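You operate a simulated robot arm through the tools that you are given. There is no shell and no other tool. Be economical: measure what you need, move in short steps, check, and stop when the job is done.

You are at the controls of a simulated two-armed robot. One attempt, no reset.

TASK
Book in the job card's sample and sign off the old one.
Fine: the bottle from the white tray goes in the teal crate, its slider to done; the card's sample stands on the tray with the card's tag on its neck, its slider at in. Set down upright: sample bottle, what you pick out.

Only the result counts: the job must be done as asked and must still hold three seconds after the hand-in. Knocking over, shifting, dropping, spilling or breaking anything else fails it.

THE ROBOT
Two 7-joint arms with two-finger parallel grippers on one trunk, on a base that drives. Base frame: it is fixed to the floor where the robot stands at the start and does not move with it; the origin is under the middle of the robot, x ahead of it, y to its left, z up. Units: m, degrees, N and s.
The left shoulder is at the start at [0.022, 0.173, 1.512], the right one opposite. With the tool pointing down near the work surface each hand reaches from about 0.1 to 0.44 m from the robot's upright axis, wherever it stands, measured 20 degrees to its own side. Places, roughly: bottom slider of the booking board [0.5, -0.3, 1.2]; far right cell of the teal crate [0.4, -0.2, 0.8]; inside of the white tray [0.5, 0, 0.8]; second slider of the booking board [0.5, -0.3, 1.3]; third slider of the booking board [0.5, -0.3, 1.3]; top slider of the booking board [0.5, -0.3, 1.4]. Payload 3.6 kg a hand.
The tool frame of a hand sits at the grasp point between the pads (the TCP): z along the fingers, y along the line on which they close. The tips reach 0.03 m beyond it. Largest opening 0.11 m; finger width 0.02, thickness 0.01; the body of the gripper, 0.048 by 0.112 m, starts 0.055 m behind the TCP.
Orientation is that of the tool frame in the base frame, as a unit quaternion [x, y, z, w]. With the fingers straight down and closing along the base's y, the tool's x points along the base's -x, its y along +y and its z along -z.

THE INTERFACE
- The arms move only by the tool play_rows. It takes "left_plan", "right_plan" or both (then of equal length, played together; a hand with none holds still); each is a list of rows, each a list of 3 entries, a list of its own where there are three numbers: the shift along the base's x, y, z in m, then the turn, a rotation vector about the base's x, y, z in degrees, then the gripper command, from -1 (fully open) to 1 (shut), values between in proportion. In form: [[[x, y, z], [wx, wy, wz], grip], ...]. A call has 1 to 20 rows; each row is the pose to reach, as a shift and turn from the pose commanded when the call began. Each row takes 0.2 s and may step no farther than 0.05 m and 8.6 degrees from the row before; otherwise, or with a gripper value out of range, the whole call is refused. Where a pose cannot be reached the arm comes as near as it can. A force on the tool above 40 N (or 10 N above the force at the start of the call, whichever is more), or a blocked arm, ends the call early, and 0.2 s more pass. The fingers move at their own pace (about 0.153 m/s each) and stop on an object; they squeeze with about 44 N. The grip force told is the motor's: it shows also when the fingers shut on nothing. Time passes only in rows, and 0.2 s behind the last, so rows that repeat a pose let the fingers close. The reply holds the time, the measured pose of the TCP, the force on the tool along the base axes, the opening and the grip force, in the units named above and with some noise, with the torque about the TCP (base axes, N m) and any sound that the robot's microphone picked up.
- Cameras (640 x 400 px; columns grow to the right, rows downward): "scene" is now at [0.0928, -0.0324, 1.6793]; the picture's right is [-0.36, -0.93, -0.00], its down [-0.58, 0.23, -0.78] and it looks along [0.73, -0.29, -0.62] (base axes); focal length 214 px, centre (320, 200). "left" rides on the left gripper at [0.072, -0.017, -0.103] in its tool frame; the picture's right is [0.23, 0.97, 0.00], its down [-0.76, 0.18, -0.62] and it looks along [-0.61, 0.14, 0.78] (tool axes); focal length 222 px, centre (320, 200). "right" rides on the right gripper at [0.073, 0.017, -0.103] in its tool frame; the picture's right is [-0.23, 0.97, 0.00], its down [-0.76, -0.18, -0.62] and it looks along [-0.61, -0.14, 0.78] (tool axes); focal length 222 px, centre (320, 200). There is no depth. A picture from a camera that has moved, and an enlarged one, comes with that camera's place and axes in the base frame and with its lens.
- capture(camera): a new picture of that camera. No time passes.
- slide_trunk(by): slides the trunk up (or, below 0, down) by that many m; the arms and the scene camera ride with it, the base frame stays. It gives what a move gives, with no picture.
- base_move(legs): drives the robot by 1 to 6 legs, each [ahead, left, turn to the left] in m, m and degrees, along the robot's own axes; the way and the turn of a leg run together, so that a leg with both is an arc; at most 1.5 m and 180 degrees a leg. The arms and the cameras ride along, it lands a little off, and it stops where it bumps. It gives what a move gives.
- head_to(pan, tilt): turns the head with the scene camera to pan (to the left, within 86 degrees either way) and tilt (down, from -29 to 69), counted from straight ahead of the robot. It gives what a move gives.
- zoom(camera, box): a new picture of the part [left, top, right, bottom] of that camera's present view, enlarged. No time passes.
- hand_in(): hands the job in; it is judged then, once.

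Go step by step. Nothing tells you exact positions but the pictures and the camera data: compare them with the known pose of the tool, close in by small moves and look again before you grip or let go. The budget is 120 turns and 92 pictures, counting those below and the enlarged ones. Unless the task says otherwise, let go and move clear before handing in, and close with one line.

The tools are called as a command line: name --argument value ..., lists and objects as JSON in quotes. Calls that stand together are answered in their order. play_rows: Moves the arms, as the interface text tells. Its arguments: {"type":"object","properties":{"left_plan":{"type":"array","items":{"type":"array"}},"right_plan":{"type":"array","items":{"type":"array"}}},"required":[]} The other tools are called the same way: slide_trunk (by) slides the trunk up or down; base_move (legs) drives the base; head_to (pan, tilt) turns the head that bears the scene camera; capture (camera) takes a picture; zoom (camera, box) takes an enlarged picture of a part of a camera's view; hand_in () hands the job in.

At the start:

```text
time_s: 0.0
left_position: [0.3483, 0.0217, 1.6087]
left_tool_rot: [-0.001, 1.0, -0.001, 0.0]
left_ft_force: [-1.0, 0.2, 1.0]
left_moment: [0.02, 0.0, 0.04]
left_finger_gap: 0.1102
left_grip_force: 0.0
right_position: [0.3048, -0.3959, 1.6037]
right_tool_rot: [0.001, 1.0, 0.0, 0.0]
right_ft_force: [0.5, 0.0, 0.0]
right_moment: [0.05, -0.01, 0.04]
right_finger_gap: 0.1101
right_grip_force: 0.1
trunk travel left (down, up): [-0.625, 0.138]
robot x, y, heading: [0.0001, -0.0005, -0.1]
head pan, tilt: [-21.3, 38.4]
```

scene: 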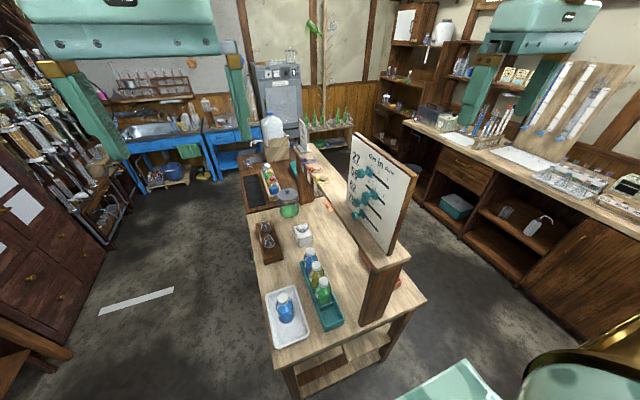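
right: 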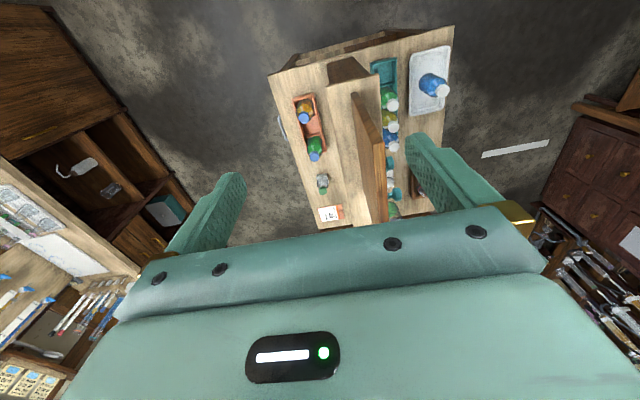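
left: 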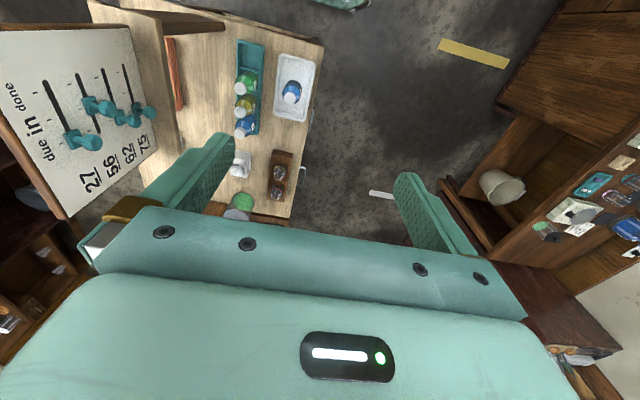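

I see a bench with a booking board, a teal crate, a white tray with a blue bottle, and a job card on the far side of the board. First I look closer at the board and the bench.

zoom --camera "scene" --box '[330, 120, 430, 260]'

zoom --camera "scene" --box '[240, 130, 400, 360]'

zoom --camera "right" --box '[260, 30, 460, 230]'

zoom --camera "left" --box '[0, 0, 330, 230]'

```text
2.86 times, centred on (380, 190) of scene
camera zoom: at [0.0928, -0.0324, 1.6793], right [-0.36, -0.93, 0.0], down [-0.58, 0.23, -0.78], along [0.73, -0.29, -0.62], focal length 613 px, centre (149, 229)
```

zoom: 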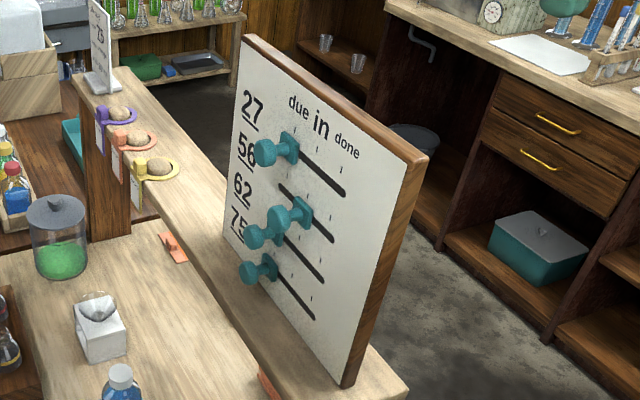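

```text
1.74 times, centred on (320, 245) of scene
camera zoom: at [0.0928, -0.0324, 1.6793], right [-0.36, -0.93, 0.0], down [-0.58, 0.23, -0.78], along [0.73, -0.29, -0.62], focal length 373 px, centre (320, 122)
```

zoom: 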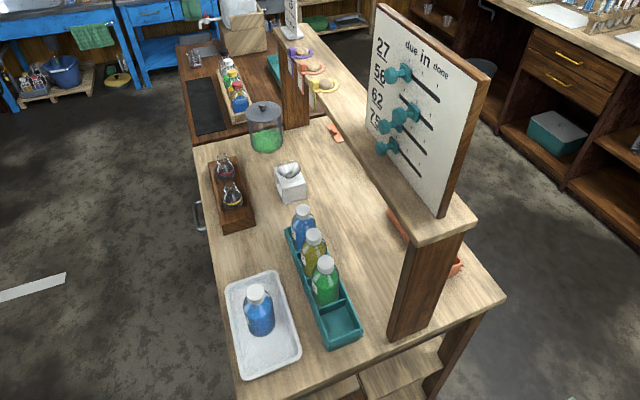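

```text
2.00 times, centred on (360, 130) of right
camera zoom: at [0.231, -0.3795, 1.7046], right [0.23, 0.97, 0.0], down [0.76, -0.18, 0.62], along [0.61, -0.14, -0.78], focal length 444 px, centre (240, 340)
```

zoom: 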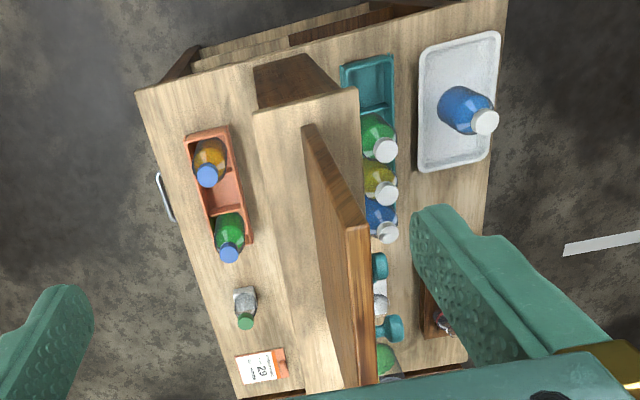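

```text
1.74 times, centred on (165, 115) of left
camera zoom: at [0.274, 0.0052, 1.7111], right [-0.23, 0.97, 0.0], down [0.76, 0.18, 0.62], along [0.61, 0.14, -0.78], focal length 386 px, centre (590, 348)
```

zoom: 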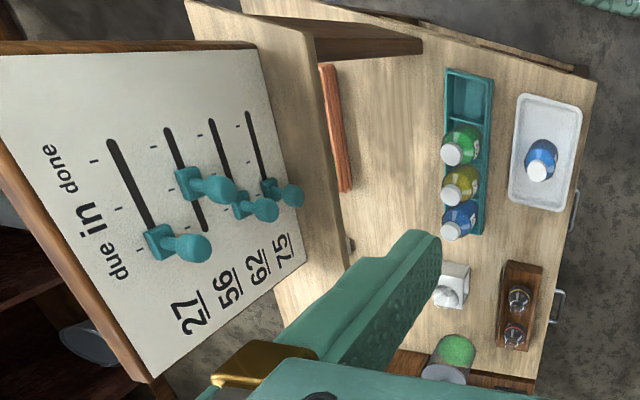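

Sliders 27, 62, 75 look "due", 56 looks "in". I zoom on the card behind the board, the hanging tags, the bottles' labels.

zoom --camera "right" --box '[300, 190, 360, 230]'

zoom --camera "scene" --box '[290, 110, 350, 200]'

zoom --camera "scene" --box '[260, 240, 350, 330]'

zoom --camera "right" --box '[280, 80, 350, 190]'

```text
10.00 times, centred on (330, 210) of right
camera zoom: at [0.231, -0.3795, 1.7046], right [0.23, 0.97, 0.0], down [0.76, -0.18, 0.62], along [0.61, -0.14, -0.78], focal length 2221 px, centre (220, 100)
```

zoom: 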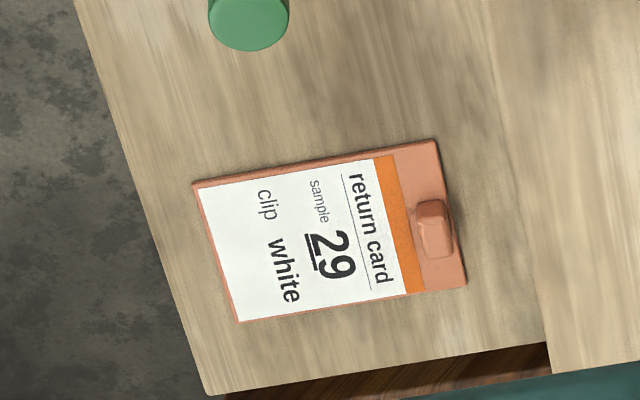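

```text
4.44 times, centred on (320, 155) of scene
camera zoom: at [0.0928, -0.0324, 1.6793], right [-0.36, -0.93, 0.0], down [-0.58, 0.23, -0.78], along [0.73, -0.29, -0.62], focal length 953 px, centre (320, 400)
```

zoom: 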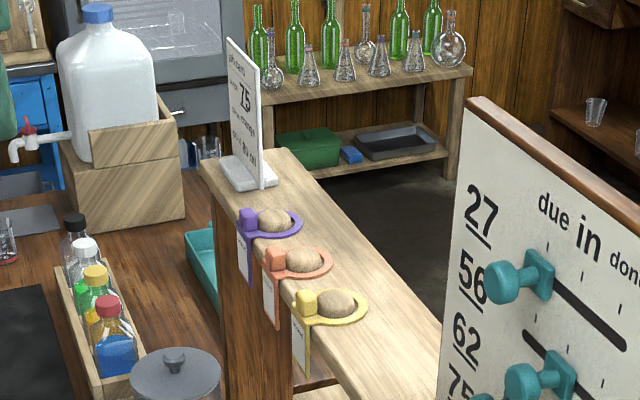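

```text
4.44 times, centred on (305, 285) of scene
camera zoom: at [0.0928, -0.0324, 1.6793], right [-0.36, -0.93, 0.0], down [-0.58, 0.23, -0.78], along [0.73, -0.29, -0.62], focal length 953 px, centre (387, -178)
```

zoom: 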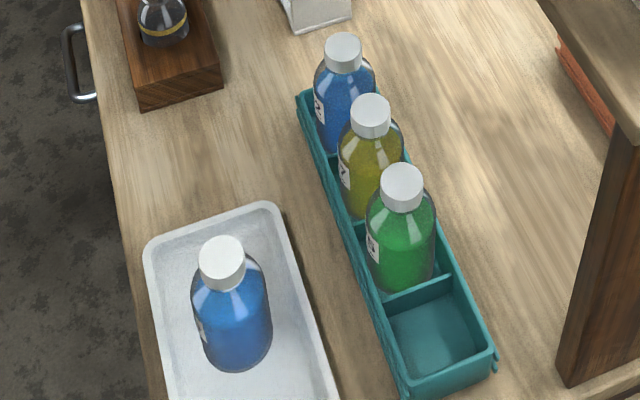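

```text
3.64 times, centred on (315, 135) of right
camera zoom: at [0.231, -0.3795, 1.7046], right [0.23, 0.97, 0.0], down [0.76, -0.18, 0.62], along [0.61, -0.14, -0.78], focal length 808 px, centre (338, 436)
```

zoom: 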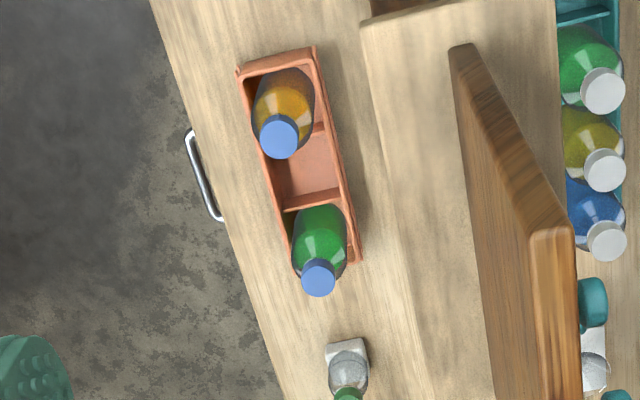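

The flat one is a "return card"; the job card is likely the standing one on the far end of the ledge. I zoom on it and on the bottle labels.

zoom --camera "scene" --box '[296, 115, 312, 155]'

zoom --camera "scene" --box '[300, 245, 335, 305]'

zoom --camera "left" --box '[230, 60, 320, 140]'

zoom --camera "scene" --box '[296, 155, 336, 205]'

```text
10.00 times, centred on (304, 135) of scene
camera zoom: at [0.0928, -0.0324, 1.6793], right [-0.36, -0.93, 0.0], down [-0.58, 0.23, -0.78], along [0.73, -0.29, -0.62], focal length 2145 px, centre (480, 850)
```

zoom: 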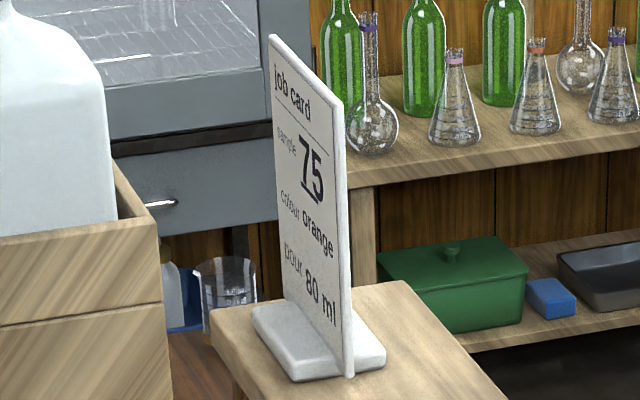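

```text
6.67 times, centred on (318, 275) of scene
camera zoom: at [0.0928, -0.0324, 1.6793], right [-0.36, -0.93, 0.0], down [-0.58, 0.23, -0.78], along [0.73, -0.29, -0.62], focal length 1430 px, centre (337, -300)
```

zoom: 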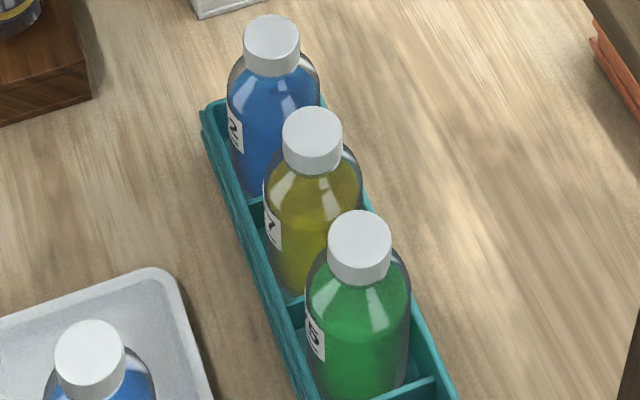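

```text
5.00 times, centred on (275, 100) of left
camera zoom: at [0.274, 0.0052, 1.7111], right [-0.23, 0.97, 0.0], down [0.76, 0.18, 0.62], along [0.61, 0.14, -0.78], focal length 1111 px, centre (545, 700)
```

zoom: 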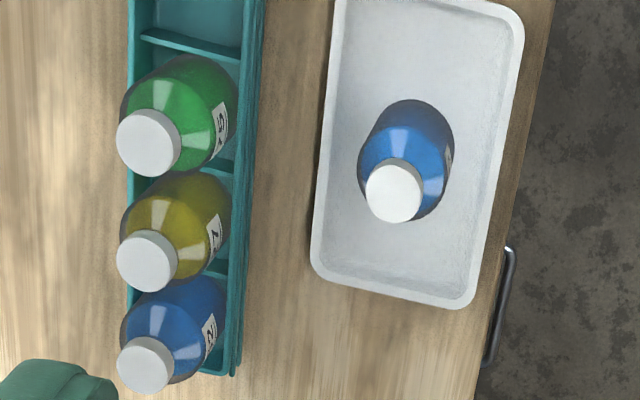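

```text
8.00 times, centred on (316, 180) of scene
camera zoom: at [0.0928, -0.0324, 1.6793], right [-0.36, -0.93, 0.0], down [-0.58, 0.23, -0.78], along [0.73, -0.29, -0.62], focal length 1716 px, centre (352, 360)
```

zoom: 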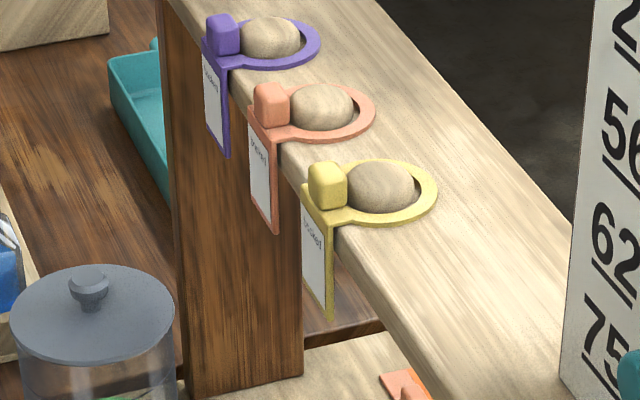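

The job card reads sample 75, colour orange; so bottle 75 with the orange tag. The long left side of the bench (y≈0.01) faces an aisle, so I drive there and face the board, then read the labels.

base_move --legs '[[0, 0.45, 0], [0.6, 0, 0], [0, 0, -90]]'

head_to --pan 0 --tilt 45

capture --camera "scene"

```text
time_s: 9.4
left_position: [0.625, 0.103, 1.6084]
left_tool_rot: [0.695, 0.719, 0.0, -0.001]
left_ft_force: [0.6, -0.6, 0.7]
left_moment: [0.02, -0.02, -0.03]
left_finger_gap: 0.1098
left_grip_force: 0.0
right_position: [0.2064, 0.1322, 1.6033]
right_tool_rot: [0.697, 0.717, 0.0, -0.001]
right_ft_force: [-0.6, -0.3, 0.3]
right_moment: [0.02, -0.03, -0.01]
right_finger_gap: 0.11
right_grip_force: 0.2
trunk travel left (down, up): [-0.625, 0.138]
robot x, y, heading: [0.5905, 0.4485, -88.2]
head pan, tilt: [-21.3, 38.4]
```

```text
time_s: 10.3
left_position: [0.6252, 0.1028, 1.608]
left_tool_rot: [0.695, 0.719, -0.001, 0.0]
left_ft_force: [0.3, -0.1, -0.8]
left_moment: [0.01, -0.01, 0.01]
left_finger_gap: 0.11
left_grip_force: 0.0
right_position: [0.2056, 0.1333, 1.603]
right_tool_rot: [0.696, 0.718, 0.001, 0.0]
right_ft_force: [0.4, 0.4, 0.3]
right_moment: [-0.01, 0.01, -0.02]
right_finger_gap: 0.11
right_grip_force: 0.0
trunk travel left (down, up): [-0.625, 0.138]
robot x, y, heading: [0.5915, 0.4538, -88.2]
head pan, tilt: [0.0, 45.0]
```

```text
76 pictures are left
camera scene: at [0.5943, 0.3556, 1.6696], right [-1.0, -0.03, 0.0], down [-0.02, 0.71, -0.71], along [0.02, -0.71, -0.71], focal length 214 px, centre (320, 200)
```

scene: 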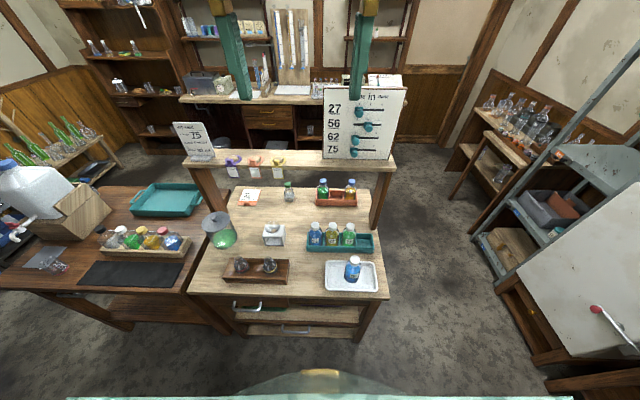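

zoom --camera "scene" --box '[300, 210, 385, 300]'

zoom --camera "scene" --box '[310, 80, 420, 170]'

zoom --camera "scene" --box '[170, 110, 310, 200]'

```text
4.44 times, centred on (342, 255) of scene
camera zoom: at [0.5943, 0.3556, 1.6696], right [-1.0, -0.03, 0.0], down [-0.02, 0.71, -0.71], along [0.02, -0.71, -0.71], focal length 953 px, centre (220, -44)
```

zoom: 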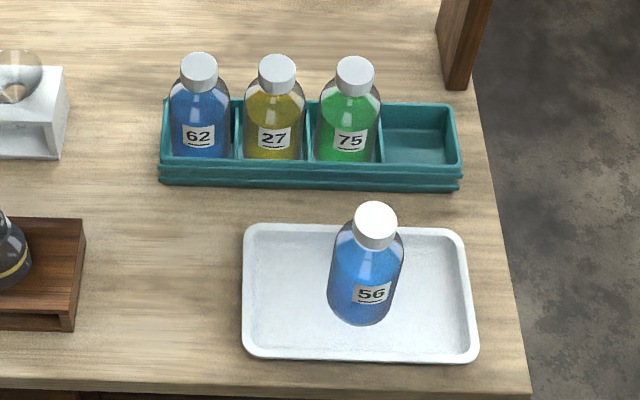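

```text
4.44 times, centred on (365, 125) of scene
camera zoom: at [0.5943, 0.3556, 1.6696], right [-1.0, -0.03, 0.0], down [-0.02, 0.71, -0.71], along [0.02, -0.71, -0.71], focal length 953 px, centre (120, 533)
```

zoom: 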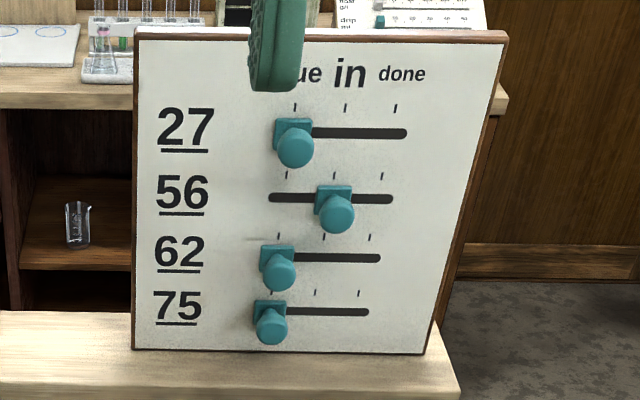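

```text
4.44 times, centred on (240, 155) of scene
camera zoom: at [0.5943, 0.3556, 1.6696], right [-1.0, -0.03, 0.0], down [-0.02, 0.71, -0.71], along [0.02, -0.71, -0.71], focal length 953 px, centre (676, 400)
```

zoom: 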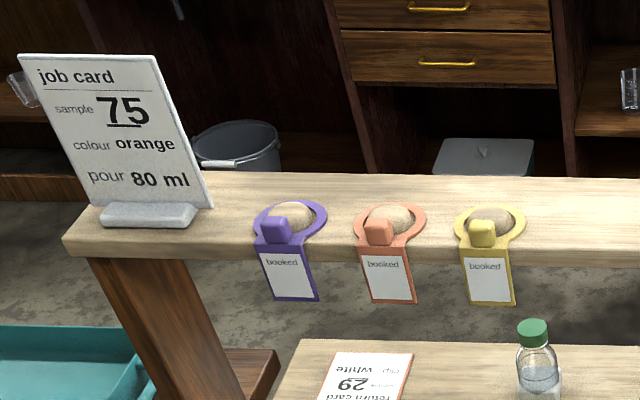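

Bottle 75 (green) is third in the crate, next to the free cell; 56 stands on the tray; slider 56 is at in, 75 at due. I check the base's footprint by looking down.

head_to --pan 0 --tilt 69

capture --camera "scene"

capture --camera "left"

```text
time_s: 11.2
left_position: [0.6249, 0.1032, 1.6079]
left_tool_rot: [0.694, 0.72, -0.001, 0.0]
left_ft_force: [-0.2, 0.9, 0.0]
left_moment: [0.01, 0.0, -0.04]
left_finger_gap: 0.1099
left_grip_force: 0.1
right_position: [0.2065, 0.1327, 1.6031]
right_tool_rot: [0.696, 0.718, 0.001, -0.001]
right_ft_force: [-0.1, 0.1, 0.5]
right_moment: [-0.02, 0.01, -0.02]
right_finger_gap: 0.11
right_grip_force: 0.2
trunk travel left (down, up): [-0.625, 0.138]
robot x, y, heading: [0.5929, 0.4495, -88.0]
head pan, tilt: [0.0, 68.8]
```

```text
72 pictures are left
camera scene: at [0.5936, 0.3809, 1.6408], right [-1.0, -0.03, 0.0], down [-0.03, 0.93, -0.36], along [0.01, -0.36, -0.93], focal length 214 px, centre (320, 200)
```

scene: 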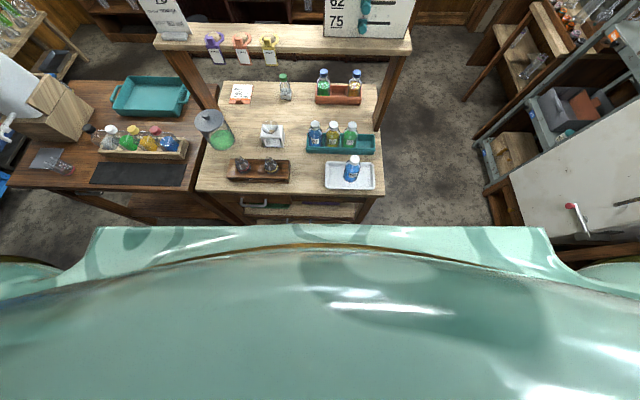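

```text
71 pictures are left
camera left: at [0.6037, 0.1755, 1.7111], right [0.97, 0.26, 0.0], down [0.2, -0.76, 0.62], along [0.16, -0.6, -0.78], focal length 222 px, centre (320, 200)
```

left: 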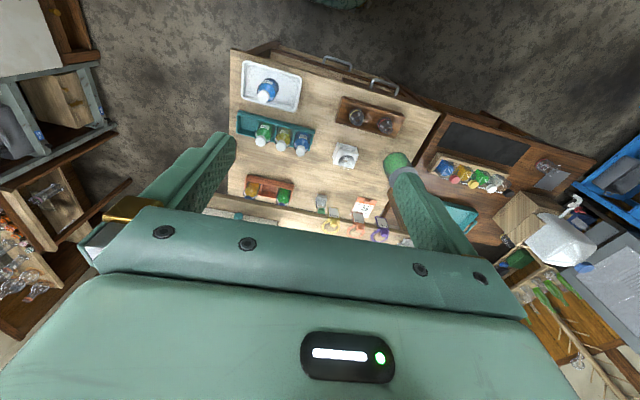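

Base front seems about 0.2 m ahead of its axis, so I can close in by 0.17 m safely; then the right hand goes for the sliders (knob 56 ≈ [0.458,-0.30,1.346], knob 75 ≈ [0.495,-0.30,1.25]).

base_move --legs '[[0.17, 0, -2]]'

head_to --pan -15 --tilt 40

capture --camera "scene"

```text
time_s: 12.6
left_position: [0.6153, -0.0659, 1.6099]
left_tool_rot: [0.707, 0.708, -0.001, 0.0]
left_ft_force: [-0.5, 0.6, -0.1]
left_moment: [-0.04, 0.0, 0.02]
left_finger_gap: 0.1101
left_grip_force: 0.0
right_position: [0.1997, -0.0209, 1.6043]
right_tool_rot: [0.708, 0.706, -0.002, 0.001]
right_ft_force: [1.1, 0.1, -0.3]
right_moment: [-0.04, 0.02, 0.0]
right_finger_gap: 0.1098
right_grip_force: 0.0
trunk travel left (down, up): [-0.625, 0.138]
robot x, y, heading: [0.5934, 0.2793, -90.0]
head pan, tilt: [0.0, 68.8]
```

```text
time_s: 13.5
left_position: [0.615, -0.0664, 1.6096]
left_tool_rot: [0.706, 0.708, -0.001, -0.001]
left_ft_force: [0.3, -0.9, -0.4]
left_moment: [0.0, 0.0, 0.01]
left_finger_gap: 0.1102
left_grip_force: 0.0
right_position: [0.1986, -0.0244, 1.6033]
right_tool_rot: [0.708, 0.706, 0.0, 0.0]
right_ft_force: [-0.4, 0.0, 0.1]
right_moment: [0.01, -0.02, 0.0]
right_finger_gap: 0.11
right_grip_force: 0.0
trunk travel left (down, up): [-0.625, 0.138]
robot x, y, heading: [0.5959, 0.285, -90.1]
head pan, tilt: [-15.0, 40.0]
```

```text
70 pictures are left
camera scene: at [0.5721, 0.1842, 1.6768], right [-0.97, 0.26, 0.0], down [0.17, 0.62, -0.77], along [-0.2, -0.74, -0.64], focal length 214 px, centre (320, 200)
```

scene: 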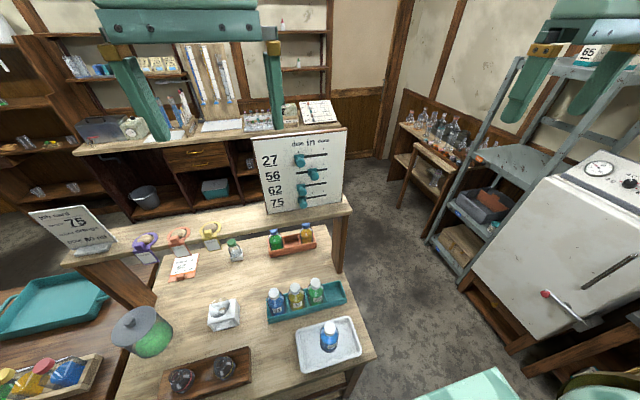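

Now I turn the right tool to point at the board and bring it before knob 56.

play_rows --right_plan '[[[0.0235, -0.012, -0.0234], [-8.2, 0, 0], -1], [[0.047, -0.024, -0.0467], [-16.4, 0, 0], -1], [[0.0706, -0.036, -0.07], [-24.6, 0, 0], -1], [[0.094, -0.047, -0.0935], [-32.8, 0, 0], -1], [[0.1177, -0.059, -0.117], [-41, 0, 0], -1], [[0.141, -0.071, -0.14], [-49.2, 0, 0], -1], [[0.165, -0.083, -0.1635], [-57.4, 0, 0], -1], [[0.188, -0.095, -0.187], [-65.6, 0, 0], -1], [[0.212, -0.106, -0.21], [-73.8, 0, 0], -1], [[0.235, -0.118, -0.2336], [-82, 0, 0], -1], [[0.259, -0.13, -0.257], [-90, 0, 0], -1], [[0.259, -0.13, -0.257], [-90, 0, 0], -1]]'

capture --camera "right"

capture --camera "scene"

```text
time_s: 16.1
left_position: [0.617, -0.067, 1.6074]
left_tool_rot: [0.706, 0.708, -0.001, -0.001]
left_ft_force: [0.8, -0.6, -0.4]
left_moment: [0.02, 0.01, -0.02]
left_finger_gap: 0.1102
left_grip_force: 0.0
right_position: [0.3288, 0.0032, 1.7034]
right_tool_rot: [0.487, 0.607, -0.498, 0.382]
right_ft_force: [0.0, -0.3, -0.3]
right_moment: [0.01, 0.01, -0.02]
right_finger_gap: 0.1099
right_grip_force: 0.0
right hand out of reach, approached as far as the arm can: row 2, 3, 4, 5, 6, 7, 8, 9, 10, 11, 12
trunk travel left (down, up): [-0.625, 0.138]
robot x, y, heading: [0.5958, 0.2786, -90.3]
head pan, tilt: [-15.0, 40.0]
```

```text
69 pictures are left
camera right: at [0.3294, 0.1191, 1.651], right [1.0, -0.02, -0.01], down [0.02, 0.44, 0.9], along [-0.01, -0.9, 0.44], focal length 222 px, centre (320, 200)
```

right: 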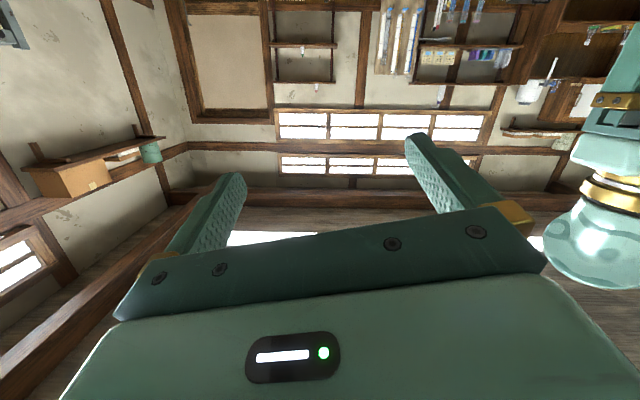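

```text
68 pictures are left
camera scene: at [0.5732, 0.1839, 1.6768], right [-0.97, 0.26, 0.0], down [0.17, 0.62, -0.77], along [-0.2, -0.74, -0.64], focal length 214 px, centre (320, 200)
```

scene: 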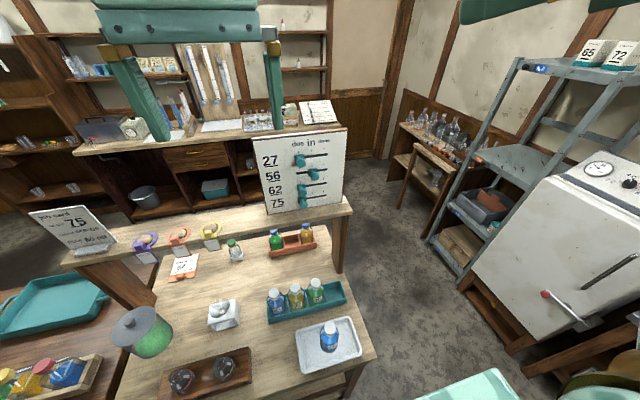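

The arm was too folded there for a level tool. I back the base off by 0.14 m and try from there.

base_move --legs '[[-0.14, 0, 0]]'

play_rows --right_plan '[[[0.0, -0.02, -0.03], [0, 0, 0], -1], [[0.0, -0.04, -0.06], [0, 0, 0], -1], [[0.0, -0.04, -0.06], [0, 0, 0], -1]]'

```text
time_s: 17.5
left_position: [0.6152, 0.0696, 1.6087]
left_tool_rot: [0.706, 0.708, -0.001, -0.001]
left_ft_force: [-0.5, 0.7, 0.6]
left_moment: [0.01, 0.02, 0.02]
left_finger_gap: 0.1099
left_grip_force: 0.0
right_position: [0.3274, 0.1415, 1.7034]
right_tool_rot: [0.488, 0.607, -0.497, 0.382]
right_ft_force: [-0.8, 0.2, -0.5]
right_moment: [0.01, 0.0, 0.0]
right_finger_gap: 0.1101
right_grip_force: 0.0
trunk travel left (down, up): [-0.625, 0.138]
robot x, y, heading: [0.5915, 0.42, -90.1]
head pan, tilt: [-15.0, 40.0]
```

```text
time_s: 18.3
left_position: [0.617, 0.0724, 1.608]
left_tool_rot: [0.707, 0.708, 0.0, -0.001]
left_ft_force: [-1.0, 0.4, 0.4]
left_moment: [0.01, -0.02, -0.01]
left_finger_gap: 0.11
left_grip_force: 0.1
right_position: [0.3275, 0.1444, 1.703]
right_tool_rot: [0.487, 0.607, -0.498, 0.383]
right_ft_force: [0.0, 1.3, -0.2]
right_moment: [0.0, -0.01, -0.01]
right_finger_gap: 0.1101
right_grip_force: 0.2
right hand out of reach, approached as far as the arm can: row 1, 2, 3
trunk travel left (down, up): [-0.625, 0.138]
robot x, y, heading: [0.5906, 0.4157, -90.1]
head pan, tilt: [-15.0, 40.0]
```

The commanded pose stays out of reach; I move the command forward toward where the arm is extended enough.

play_rows --right_plan '[[[0, -0.03, 0.02], [0, 0, 0], -1], [[0, -0.06, 0.04], [0, 0, 0], -1], [[0, -0.09, 0.06], [0, 0, 0], -1], [[0, -0.12, 0.06], [0, 0, 0], -1], [[0, -0.14, 0.06], [0, 0, 0], -1], [[0, -0.14, 0.06], [0, 0, 0], -1], [[0, -0.14, 0.06], [0, 0, 0], -1]]'

capture --camera "scene"

```text
time_s: 19.9
left_position: [0.6156, 0.0715, 1.6082]
left_tool_rot: [0.706, 0.708, -0.001, -0.001]
left_ft_force: [-0.4, -0.2, 0.0]
left_moment: [-0.03, 0.0, 0.0]
left_finger_gap: 0.1102
left_grip_force: 0.1
right_position: [0.3221, 0.0073, 1.7812]
right_tool_rot: [0.486, 0.609, -0.497, 0.382]
right_ft_force: [0.3, -0.2, -0.2]
right_moment: [-0.04, -0.01, -0.01]
right_finger_gap: 0.1102
right_grip_force: 0.0
right hand out of reach, approached as far as the arm can: row 1, 2, 3, 4, 5, 6, 7
trunk travel left (down, up): [-0.625, 0.138]
robot x, y, heading: [0.5917, 0.421, -90.0]
head pan, tilt: [-15.0, 40.0]
```

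```text
67 pictures are left
camera scene: at [0.572, 0.3238, 1.6768], right [-0.97, 0.26, 0.0], down [0.17, 0.62, -0.77], along [-0.2, -0.74, -0.64], focal length 214 px, centre (320, 200)
```

scene: 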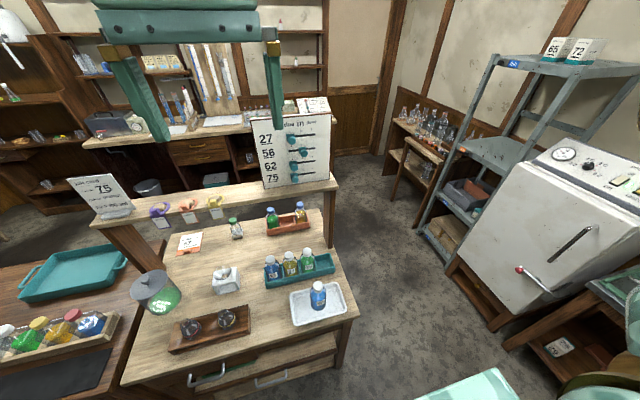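

The wrist hit a limit while turning high up. I turn the tool back to pointing down at a lower height, then pitch again from there.

play_rows --right_plan '[[[0, 0.02, 0], [8.2, 0, 0], -1], [[0, 0.04, 0], [16.4, 0, 0], -1], [[0, 0.06, 0], [24.6, 0, 0], -1], [[0, 0.08, 0], [32.8, 0, 0], -1], [[0, 0.1, 0], [41, 0, 0], -1], [[0, 0.1, 0], [49.2, 0, 0], -1], [[0, 0.1, 0], [57.4, 0, 0], -1], [[0, 0.1, 0], [65.6, 0, 0], -1], [[0, 0.1, 0], [73.8, 0, 0], -1], [[0, 0.1, 0], [82, 0, 0], -1], [[0, 0.1, 0], [90, 0, 0], -1], [[0, 0.1, 0], [90, 0, 0], -1]]'

```text
time_s: 22.5
left_position: [0.6164, 0.0708, 1.6095]
left_tool_rot: [0.707, 0.708, 0.0, 0.0]
left_ft_force: [-0.1, 0.8, -0.4]
left_moment: [-0.03, 0.0, 0.0]
left_finger_gap: 0.1102
left_grip_force: 0.1
right_position: [0.3236, 0.1295, 1.6962]
right_tool_rot: [0.614, 0.782, 0.077, -0.073]
right_ft_force: [0.2, 0.5, -0.5]
right_moment: [0.01, 0.01, 0.05]
right_finger_gap: 0.11
right_grip_force: 0.1
right hand out of reach, approached as far as the arm can: row 9, 10, 11, 12
trunk travel left (down, up): [-0.625, 0.138]
robot x, y, heading: [0.5922, 0.4175, -89.9]
head pan, tilt: [-15.0, 40.0]
```

Rows with an intermediate pitch were reached; I go back to about -40° pitch and check.

play_rows --right_plan '[[[0, 0, 0], [-8.2, 0, 0], -1], [[0, 0, 0], [-16.4, 0, 0], -1], [[0, 0, 0], [-24.6, 0, 0], -1], [[0, 0, 0], [-32.8, 0, 0], -1], [[0, 0, 0], [-41, 0, 0], -1], [[0, 0, 0], [-41, 0, 0], -1], [[0, 0, 0], [-41, 0, 0], -1]]'

capture --camera "right"

```text
time_s: 24.1
left_position: [0.6155, 0.0702, 1.6084]
left_tool_rot: [0.706, 0.708, 0.0, -0.001]
left_ft_force: [-0.5, -1.3, 0.2]
left_moment: [-0.01, -0.02, -0.01]
left_finger_gap: 0.1098
left_grip_force: 0.1
right_position: [0.3229, 0.1292, 1.6973]
right_tool_rot: [0.602, 0.759, -0.2, 0.147]
right_ft_force: [-0.1, -0.3, -0.9]
right_moment: [0.01, 0.0, 0.01]
right_finger_gap: 0.1099
right_grip_force: 0.1
trunk travel left (down, up): [-0.625, 0.138]
robot x, y, heading: [0.5918, 0.4183, -90.3]
head pan, tilt: [-15.0, 40.0]
```

```text
66 pictures are left
camera right: at [0.3236, 0.2437, 1.7509], right [1.0, -0.01, -0.02], down [0.02, -0.39, 0.92], along [-0.01, -0.92, -0.39], focal length 222 px, centre (320, 200)
```

right: 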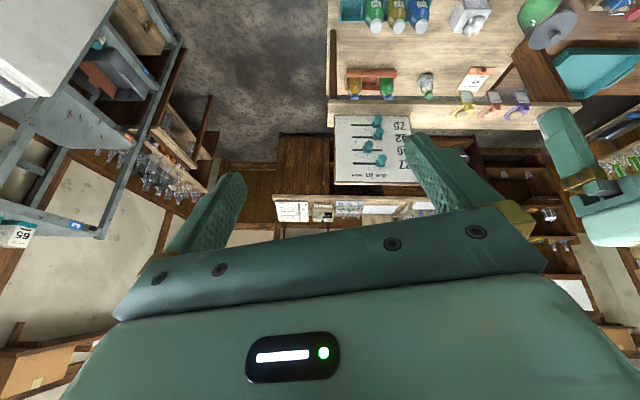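

The commanded pose follows what was reached, so I now probe what the arm can do: forward, then down.

play_rows --right_plan '[[[0.03, -0.04, 0], [0, 0, 0], -1], [[0.06, -0.08, 0], [0, 0, 0], -1], [[0.09, -0.12, 0], [0, 0, 0], -1], [[0.09, -0.12, 0], [0, 0, 0], -1]]'

play_rows --right_plan '[[[0, 0, -0.04], [0, 0, 0], -1], [[0, 0, -0.08], [0, 0, 0], -1], [[0, 0, -0.12], [0, 0, 0], -1], [[0, 0, -0.16], [0, 0, 0], -1], [[0, 0, -0.2], [0, 0, 0], -1]]'

```text
time_s: 25.1
left_position: [0.6191, 0.0643, 1.6072]
left_tool_rot: [0.707, 0.707, 0.0, -0.003]
left_ft_force: [0.2, -0.4, -0.8]
left_moment: [0.06, 0.03, 0.0]
left_finger_gap: 0.1101
left_grip_force: 0.0
right_position: [0.4157, 0.0036, 1.6953]
right_tool_rot: [0.603, 0.759, -0.199, 0.144]
right_ft_force: [0.6, -0.4, 0.8]
right_moment: [0.03, 0.03, -0.03]
right_finger_gap: 0.1101
right_grip_force: 0.0
right hand out of reach, approached as far as the arm can: row 1, 2
trunk travel left (down, up): [-0.625, 0.138]
robot x, y, heading: [0.5936, 0.4182, -90.3]
head pan, tilt: [-15.0, 40.0]
```

```text
time_s: 26.3
left_position: [0.6146, 0.0696, 1.6073]
left_tool_rot: [0.707, 0.707, 0.0, -0.001]
left_ft_force: [-0.8, 0.6, 0.2]
left_moment: [0.03, -0.04, 0.0]
left_finger_gap: 0.1102
left_grip_force: 0.0
right_position: [0.3795, -0.0001, 1.6048]
right_tool_rot: [0.601, 0.761, -0.2, 0.142]
right_ft_force: [-0.4, -0.1, 0.2]
right_moment: [-0.03, -0.05, 0.0]
right_finger_gap: 0.1098
right_grip_force: 0.1
right hand out of reach, approached as far as the arm can: row 3, 4, 5
trunk travel left (down, up): [-0.625, 0.138]
robot x, y, heading: [0.5941, 0.4186, -90.2]
head pan, tilt: [-15.0, 40.0]
```

The arm can't go lower at this trunk height, so the trunk must come down. I lower it by 0.25 (all clear below the hands) and re-test.

slide_trunk --by -0.25

play_rows --right_plan '[[[0.02, -0.03, 0], [-8, 0, 0], -1], [[0.04, -0.06, 0], [-16, 0, 0], -1], [[0.06, -0.09, 0], [-24, 0, 0], -1], [[0.07, -0.12, 0], [-32, 0, 0], -1], [[0.07, -0.15, 0], [-40, 0, 0], -1]]'

capture --camera "scene"

```text
time_s: 28.8
left_position: [0.6159, 0.0709, 1.3581]
left_tool_rot: [0.707, 0.708, -0.001, 0.0]
left_ft_force: [1.0, 0.1, -0.2]
left_moment: [0.02, 0.03, -0.01]
left_finger_gap: 0.1099
left_grip_force: 0.1
right_position: [0.3772, -0.0002, 1.358]
right_tool_rot: [0.602, 0.759, -0.201, 0.146]
right_ft_force: [-0.2, 0.4, 0.0]
right_moment: [-0.01, 0.01, 0.02]
right_finger_gap: 0.11
right_grip_force: 0.0
trunk travel left (down, up): [-0.375, 0.388]
robot x, y, heading: [0.593, 0.4201, -90.1]
head pan, tilt: [-15.0, 40.0]
```

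```text
time_s: 30.0
left_position: [0.6162, 0.0711, 1.3581]
left_tool_rot: [0.706, 0.708, -0.001, 0.0]
left_ft_force: [-1.0, -1.2, 0.2]
left_moment: [0.02, 0.01, 0.02]
left_finger_gap: 0.11
left_grip_force: 0.1
right_position: [0.3762, -0.1607, 1.4885]
right_tool_rot: [0.507, 0.661, -0.438, 0.337]
right_ft_force: [-0.5, -0.2, 0.1]
right_moment: [0.01, -0.01, 0.02]
right_finger_gap: 0.1099
right_grip_force: 0.0
right hand out of reach, approached as far as the arm can: row 1, 2, 3, 4, 5
trunk travel left (down, up): [-0.375, 0.388]
robot x, y, heading: [0.5976, 0.4173, -90.1]
head pan, tilt: [-15.0, 40.0]
```

```text
65 pictures are left
camera scene: at [0.5723, 0.2845, 1.4254], right [-0.97, 0.26, 0.0], down [0.17, 0.62, -0.77], along [-0.2, -0.74, -0.64], focal length 214 px, centre (320, 200)
```

scene: 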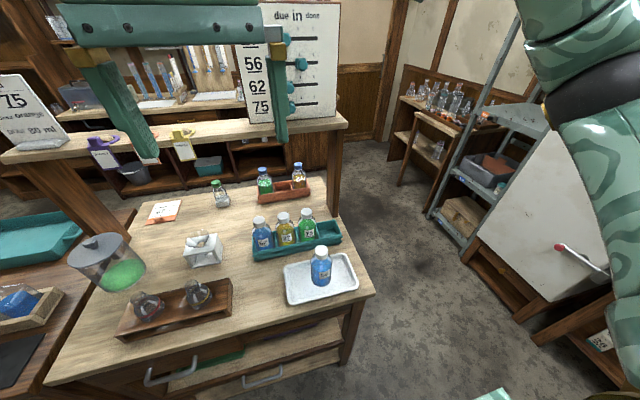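

The arm now points nearly level (≈23° below horizontal), at shoulder height +0.22. I level the finger line and lower the trunk so the hand meets row 56.

play_rows --right_plan '[[[0.02, 0, 0], [0, -7, 0], -1], [[0.04, 0, 0], [0, -13.8, 0], -1], [[0.06, 0, 0], [0, -13.8, 0], -1], [[0.08, 0, 0], [0, -13.8, 0], -1]]'

slide_trunk --by -0.13

capture --camera "scene"

```text
time_s: 31.0
left_position: [0.6165, 0.0724, 1.3578]
left_tool_rot: [0.706, 0.708, 0.0, -0.001]
left_ft_force: [-1.0, 0.6, 0.0]
left_moment: [0.02, 0.0, -0.03]
left_finger_gap: 0.1098
left_grip_force: 0.0
right_position: [0.3354, -0.1513, 1.5401]
right_tool_rot: [0.562, 0.604, -0.38, 0.419]
right_ft_force: [0.8, -0.2, -0.5]
right_moment: [0.01, 0.01, 0.0]
right_finger_gap: 0.11
right_grip_force: 0.0
right hand out of reach, approached as far as the arm can: row 1, 2, 3, 4
trunk travel left (down, up): [-0.375, 0.388]
robot x, y, heading: [0.5956, 0.4177, -90.2]
head pan, tilt: [-15.0, 40.0]
```

```text
time_s: 32.6
left_position: [0.6165, 0.0725, 1.2291]
left_tool_rot: [0.707, 0.708, -0.001, -0.001]
left_ft_force: [0.4, 0.5, -0.4]
left_moment: [0.0, 0.01, 0.02]
left_finger_gap: 0.1101
left_grip_force: 0.1
right_position: [0.3362, -0.2191, 1.3478]
right_tool_rot: [0.585, 0.625, -0.345, 0.385]
right_ft_force: [-0.6, 0.1, -0.2]
right_moment: [0.03, -0.04, 0.01]
right_finger_gap: 0.11
right_grip_force: 0.1
trunk travel left (down, up): [-0.245, 0.518]
robot x, y, heading: [0.5942, 0.4169, -90.0]
head pan, tilt: [-15.0, 40.0]
```

```text
64 pictures are left
camera scene: at [0.5722, 0.2333, 1.293], right [-0.97, 0.26, 0.0], down [0.17, 0.62, -0.77], along [-0.2, -0.74, -0.64], focal length 214 px, centre (320, 200)
```

scene: 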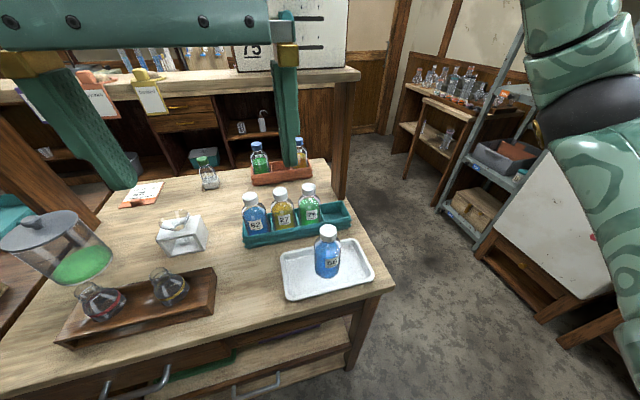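

Hand is level now at [0.336,-0.219,1.348], pitched 28° below horizontal; knob 56 is at x≈0.458. I shift the base left (+x) by 0.12 so the hand comes in line.

base_move --legs '[[0, 0.122, 0]]'

capture --camera "right"

head_to --pan -30 --tilt 15

capture --camera "scene"

```text
time_s: 33.9
left_position: [0.7407, 0.0717, 1.229]
left_tool_rot: [0.706, 0.708, -0.002, -0.002]
left_ft_force: [0.3, -0.7, -0.9]
left_moment: [0.01, 0.01, 0.01]
left_finger_gap: 0.1101
left_grip_force: 0.0
right_position: [0.4617, -0.2208, 1.3479]
right_tool_rot: [0.585, 0.625, -0.345, 0.385]
right_ft_force: [1.4, 0.3, 0.1]
right_moment: [0.03, 0.03, -0.01]
right_finger_gap: 0.11
right_grip_force: 0.1
trunk travel left (down, up): [-0.245, 0.518]
robot x, y, heading: [0.7186, 0.4212, -90.1]
head pan, tilt: [-15.0, 40.0]
```

```text
63 pictures are left
camera right: at [0.4681, -0.0959, 1.3302], right [0.98, -0.03, 0.22], down [-0.21, 0.18, 0.96], along [-0.07, -0.98, 0.17], focal length 222 px, centre (320, 200)
```

right: 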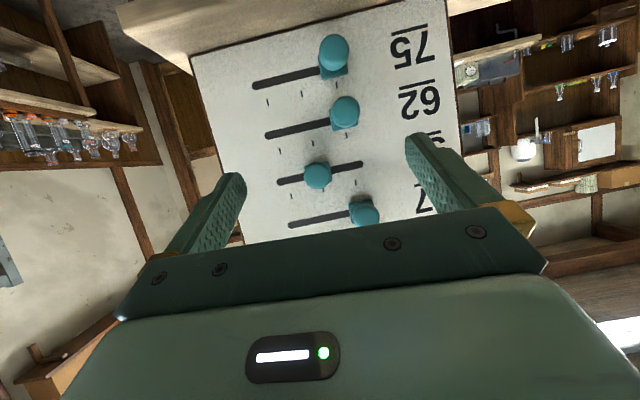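

```text
time_s: 34.8
left_position: [0.7389, 0.0718, 1.2281]
left_tool_rot: [0.706, 0.708, -0.001, -0.001]
left_ft_force: [0.0, -0.4, -0.7]
left_moment: [0.03, 0.0, -0.01]
left_finger_gap: 0.11
left_grip_force: 0.0
right_position: [0.4614, -0.2211, 1.3471]
right_tool_rot: [0.585, 0.626, -0.344, 0.385]
right_ft_force: [-0.3, -0.8, 0.1]
right_moment: [-0.01, 0.01, -0.03]
right_finger_gap: 0.1101
right_grip_force: 0.2
trunk travel left (down, up): [-0.245, 0.518]
robot x, y, heading: [0.7219, 0.4196, -90.1]
head pan, tilt: [-30.0, 15.0]
```

```text
62 pictures are left
camera scene: at [0.671, 0.2336, 1.3322], right [-0.87, 0.5, 0.0], down [0.13, 0.23, -0.97], along [-0.48, -0.84, -0.26], focal length 214 px, centre (320, 200)
```

scene: 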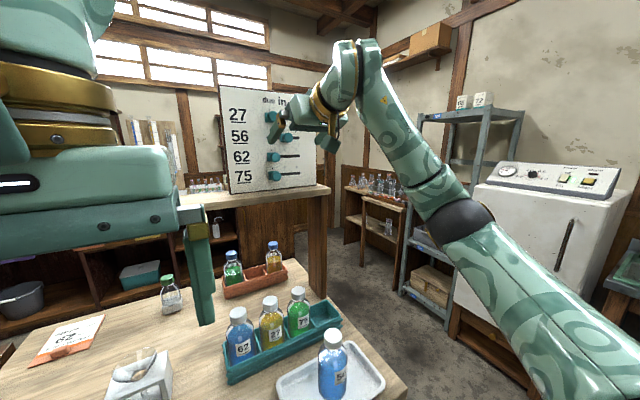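

Knob 56 triangulates to about [0.457,-0.30,1.344], lined up with the hand. I narrow the fingers and advance.

play_rows --right_plan '[[[-0.004, 0, -0.002], [0, 0, 0], -0.1], [[-0.004, -0.02, -0.002], [0, 0, 0], -0.1], [[-0.004, -0.04, -0.002], [0, 0, 0], -0.1], [[-0.004, -0.04, -0.002], [0, 0, 0], -0.1]]'

capture --camera "right"

```text
time_s: 35.8
left_position: [0.7398, 0.0706, 1.2285]
left_tool_rot: [0.706, 0.709, -0.001, -0.001]
left_ft_force: [-0.2, 0.8, 0.1]
left_moment: [0.02, 0.04, -0.04]
left_finger_gap: 0.1101
left_grip_force: 0.1
right_position: [0.4453, -0.254, 1.3432]
right_tool_rot: [0.584, 0.626, -0.345, 0.385]
right_ft_force: [-1.3, 0.2, 0.5]
right_moment: [0.01, -0.05, -0.03]
right_finger_gap: 0.0607
right_grip_force: 0.0
right hand out of reach, approached as far as the arm can: row 2, 3, 4
trunk travel left (down, up): [-0.245, 0.518]
robot x, y, heading: [0.7179, 0.4191, -89.9]
head pan, tilt: [-30.0, 15.0]
```

```text
61 pictures are left
camera right: at [0.4511, -0.1285, 1.3262], right [0.98, -0.03, 0.22], down [-0.21, 0.18, 0.96], along [-0.07, -0.98, 0.17], focal length 222 px, centre (320, 200)
```

right: 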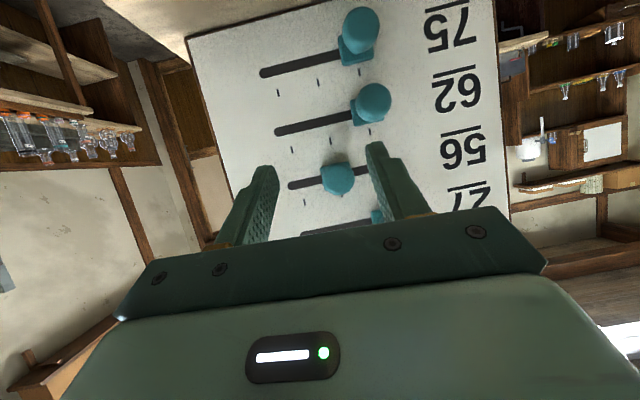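

The arm is at full stretch, so I let the base carry the hand: 0.045 ahead and 0.012 left.

base_move --legs '[[0, 0.012, 0], [0.035, 0, 0]]'

capture --camera "right"

```text
time_s: 37.0
left_position: [0.7522, 0.0352, 1.2268]
left_tool_rot: [0.706, 0.708, 0.001, -0.001]
left_ft_force: [-1.3, 0.5, 0.1]
left_moment: [0.05, -0.02, -0.05]
left_finger_gap: 0.1098
left_grip_force: 0.1
right_position: [0.4577, -0.2915, 1.3422]
right_tool_rot: [0.584, 0.626, -0.344, 0.385]
right_ft_force: [-0.9, -0.5, -0.4]
right_moment: [-0.01, 0.0, -0.03]
right_finger_gap: 0.0605
right_grip_force: 0.2
trunk travel left (down, up): [-0.245, 0.518]
robot x, y, heading: [0.7288, 0.3871, -89.8]
head pan, tilt: [-30.0, 15.0]
```

```text
60 pictures are left
camera right: at [0.4634, -0.1659, 1.3249], right [0.98, -0.03, 0.22], down [-0.21, 0.18, 0.96], along [-0.06, -0.98, 0.17], focal length 222 px, centre (320, 200)
```

right: 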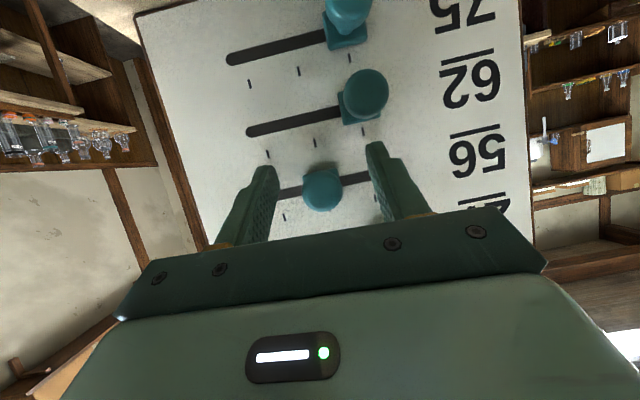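

Knob sits between the fingers. I advance 1 cm and close.

play_rows --right_plan '[[[0, -0.01, 0.002], [0, 0, 0], -0.1], [[0, -0.014, 0.002], [0, 0, 0], -0.1]]'

play_rows --right_plan '[[[0, 0, 0], [0, 0, 0], 0.4], [[0, 0, 0], [0, 0, 0], 0.7], [[0, 0, 0], [0, 0, 0], 1]]'

capture --camera "right"

```text
time_s: 37.6
left_position: [0.7536, 0.0386, 1.2292]
left_tool_rot: [0.706, 0.708, -0.001, 0.0]
left_ft_force: [-0.1, -0.2, 0.1]
left_moment: [-0.02, 0.0, 0.01]
left_finger_gap: 0.11
left_grip_force: 0.0
right_position: [0.4517, -0.2931, 1.3455]
right_tool_rot: [0.583, 0.627, -0.343, 0.386]
right_ft_force: [4.6, 20.6, -7.5]
right_moment: [0.35, -0.21, -0.55]
right_finger_gap: 0.0576
right_grip_force: 0.2
right hand out of reach, approached as far as the arm can: row 1, 2
trunk travel left (down, up): [-0.245, 0.518]
robot x, y, heading: [0.7327, 0.3868, -90.0]
head pan, tilt: [-30.0, 15.0]
```

```text
time_s: 38.4
left_position: [0.7505, 0.0391, 1.2295]
left_tool_rot: [0.706, 0.708, 0.0, 0.0]
left_ft_force: [-0.2, -0.2, -0.2]
left_moment: [0.01, -0.02, -0.03]
left_finger_gap: 0.1101
left_grip_force: 0.0
right_position: [0.4486, -0.2964, 1.3458]
right_tool_rot: [0.584, 0.625, -0.345, 0.386]
right_ft_force: [-8.8, 13.2, 0.7]
right_moment: [0.06, 0.3, -1.64]
right_finger_gap: 0.0263
right_grip_force: 45.3
trunk travel left (down, up): [-0.245, 0.518]
robot x, y, heading: [0.7323, 0.3829, -89.9]
head pan, tilt: [-30.0, 15.0]
```

```text
59 pictures are left
camera right: at [0.4545, -0.1706, 1.328], right [0.98, -0.03, 0.22], down [-0.21, 0.18, 0.96], along [-0.07, -0.98, 0.17], focal length 222 px, centre (320, 200)
```

right: 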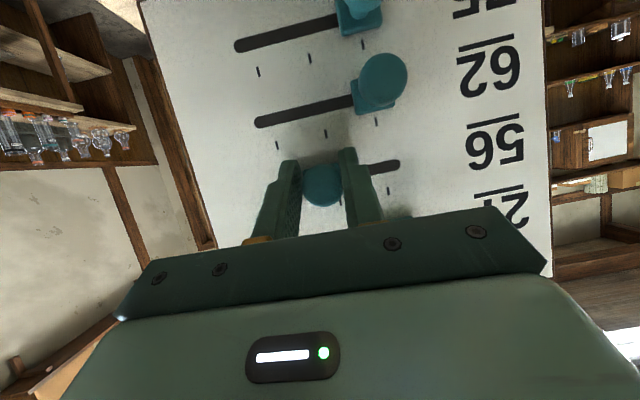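

Gripped (gap 26 mm); the tips touched the board lightly. I ease off 3 mm and slide toward "done" (-x).

play_rows --right_plan '[[[-0.008, 0.003, 0], [0, 0, 0], 1], [[-0.016, 0.003, 0], [0, 0, 0], 1], [[-0.024, 0.003, 0], [0, 0, 0], 1], [[-0.024, 0.003, 0], [0, 0, 0], 1]]'

capture --camera "right"

```text
time_s: 39.4
left_position: [0.7503, 0.0358, 1.2281]
left_tool_rot: [0.707, 0.708, -0.001, 0.0]
left_ft_force: [0.1, 0.8, 0.2]
left_moment: [0.01, 0.04, -0.02]
left_finger_gap: 0.11
left_grip_force: 0.1
right_position: [0.424, -0.2961, 1.3448]
right_tool_rot: [0.584, 0.624, -0.347, 0.386]
right_ft_force: [-0.9, -4.1, 8.3]
right_moment: [-1.36, 0.19, -1.11]
right_finger_gap: 0.0258
right_grip_force: 45.3
trunk travel left (down, up): [-0.245, 0.518]
robot x, y, heading: [0.7289, 0.3858, -90.1]
head pan, tilt: [-30.0, 15.0]
```

```text
58 pictures are left
camera right: at [0.4306, -0.17, 1.3276], right [0.98, -0.03, 0.22], down [-0.21, 0.19, 0.96], along [-0.07, -0.98, 0.17], focal length 222 px, centre (320, 200)
```

right: 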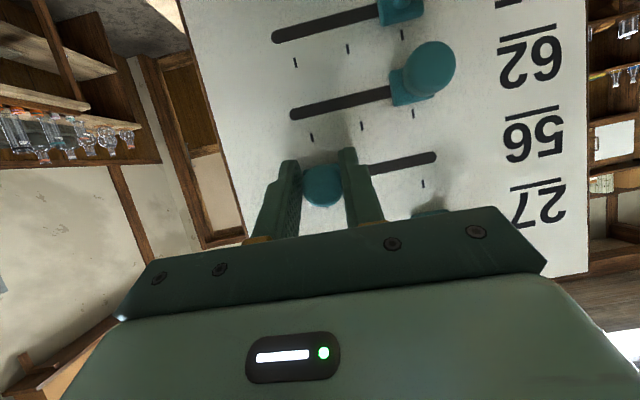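

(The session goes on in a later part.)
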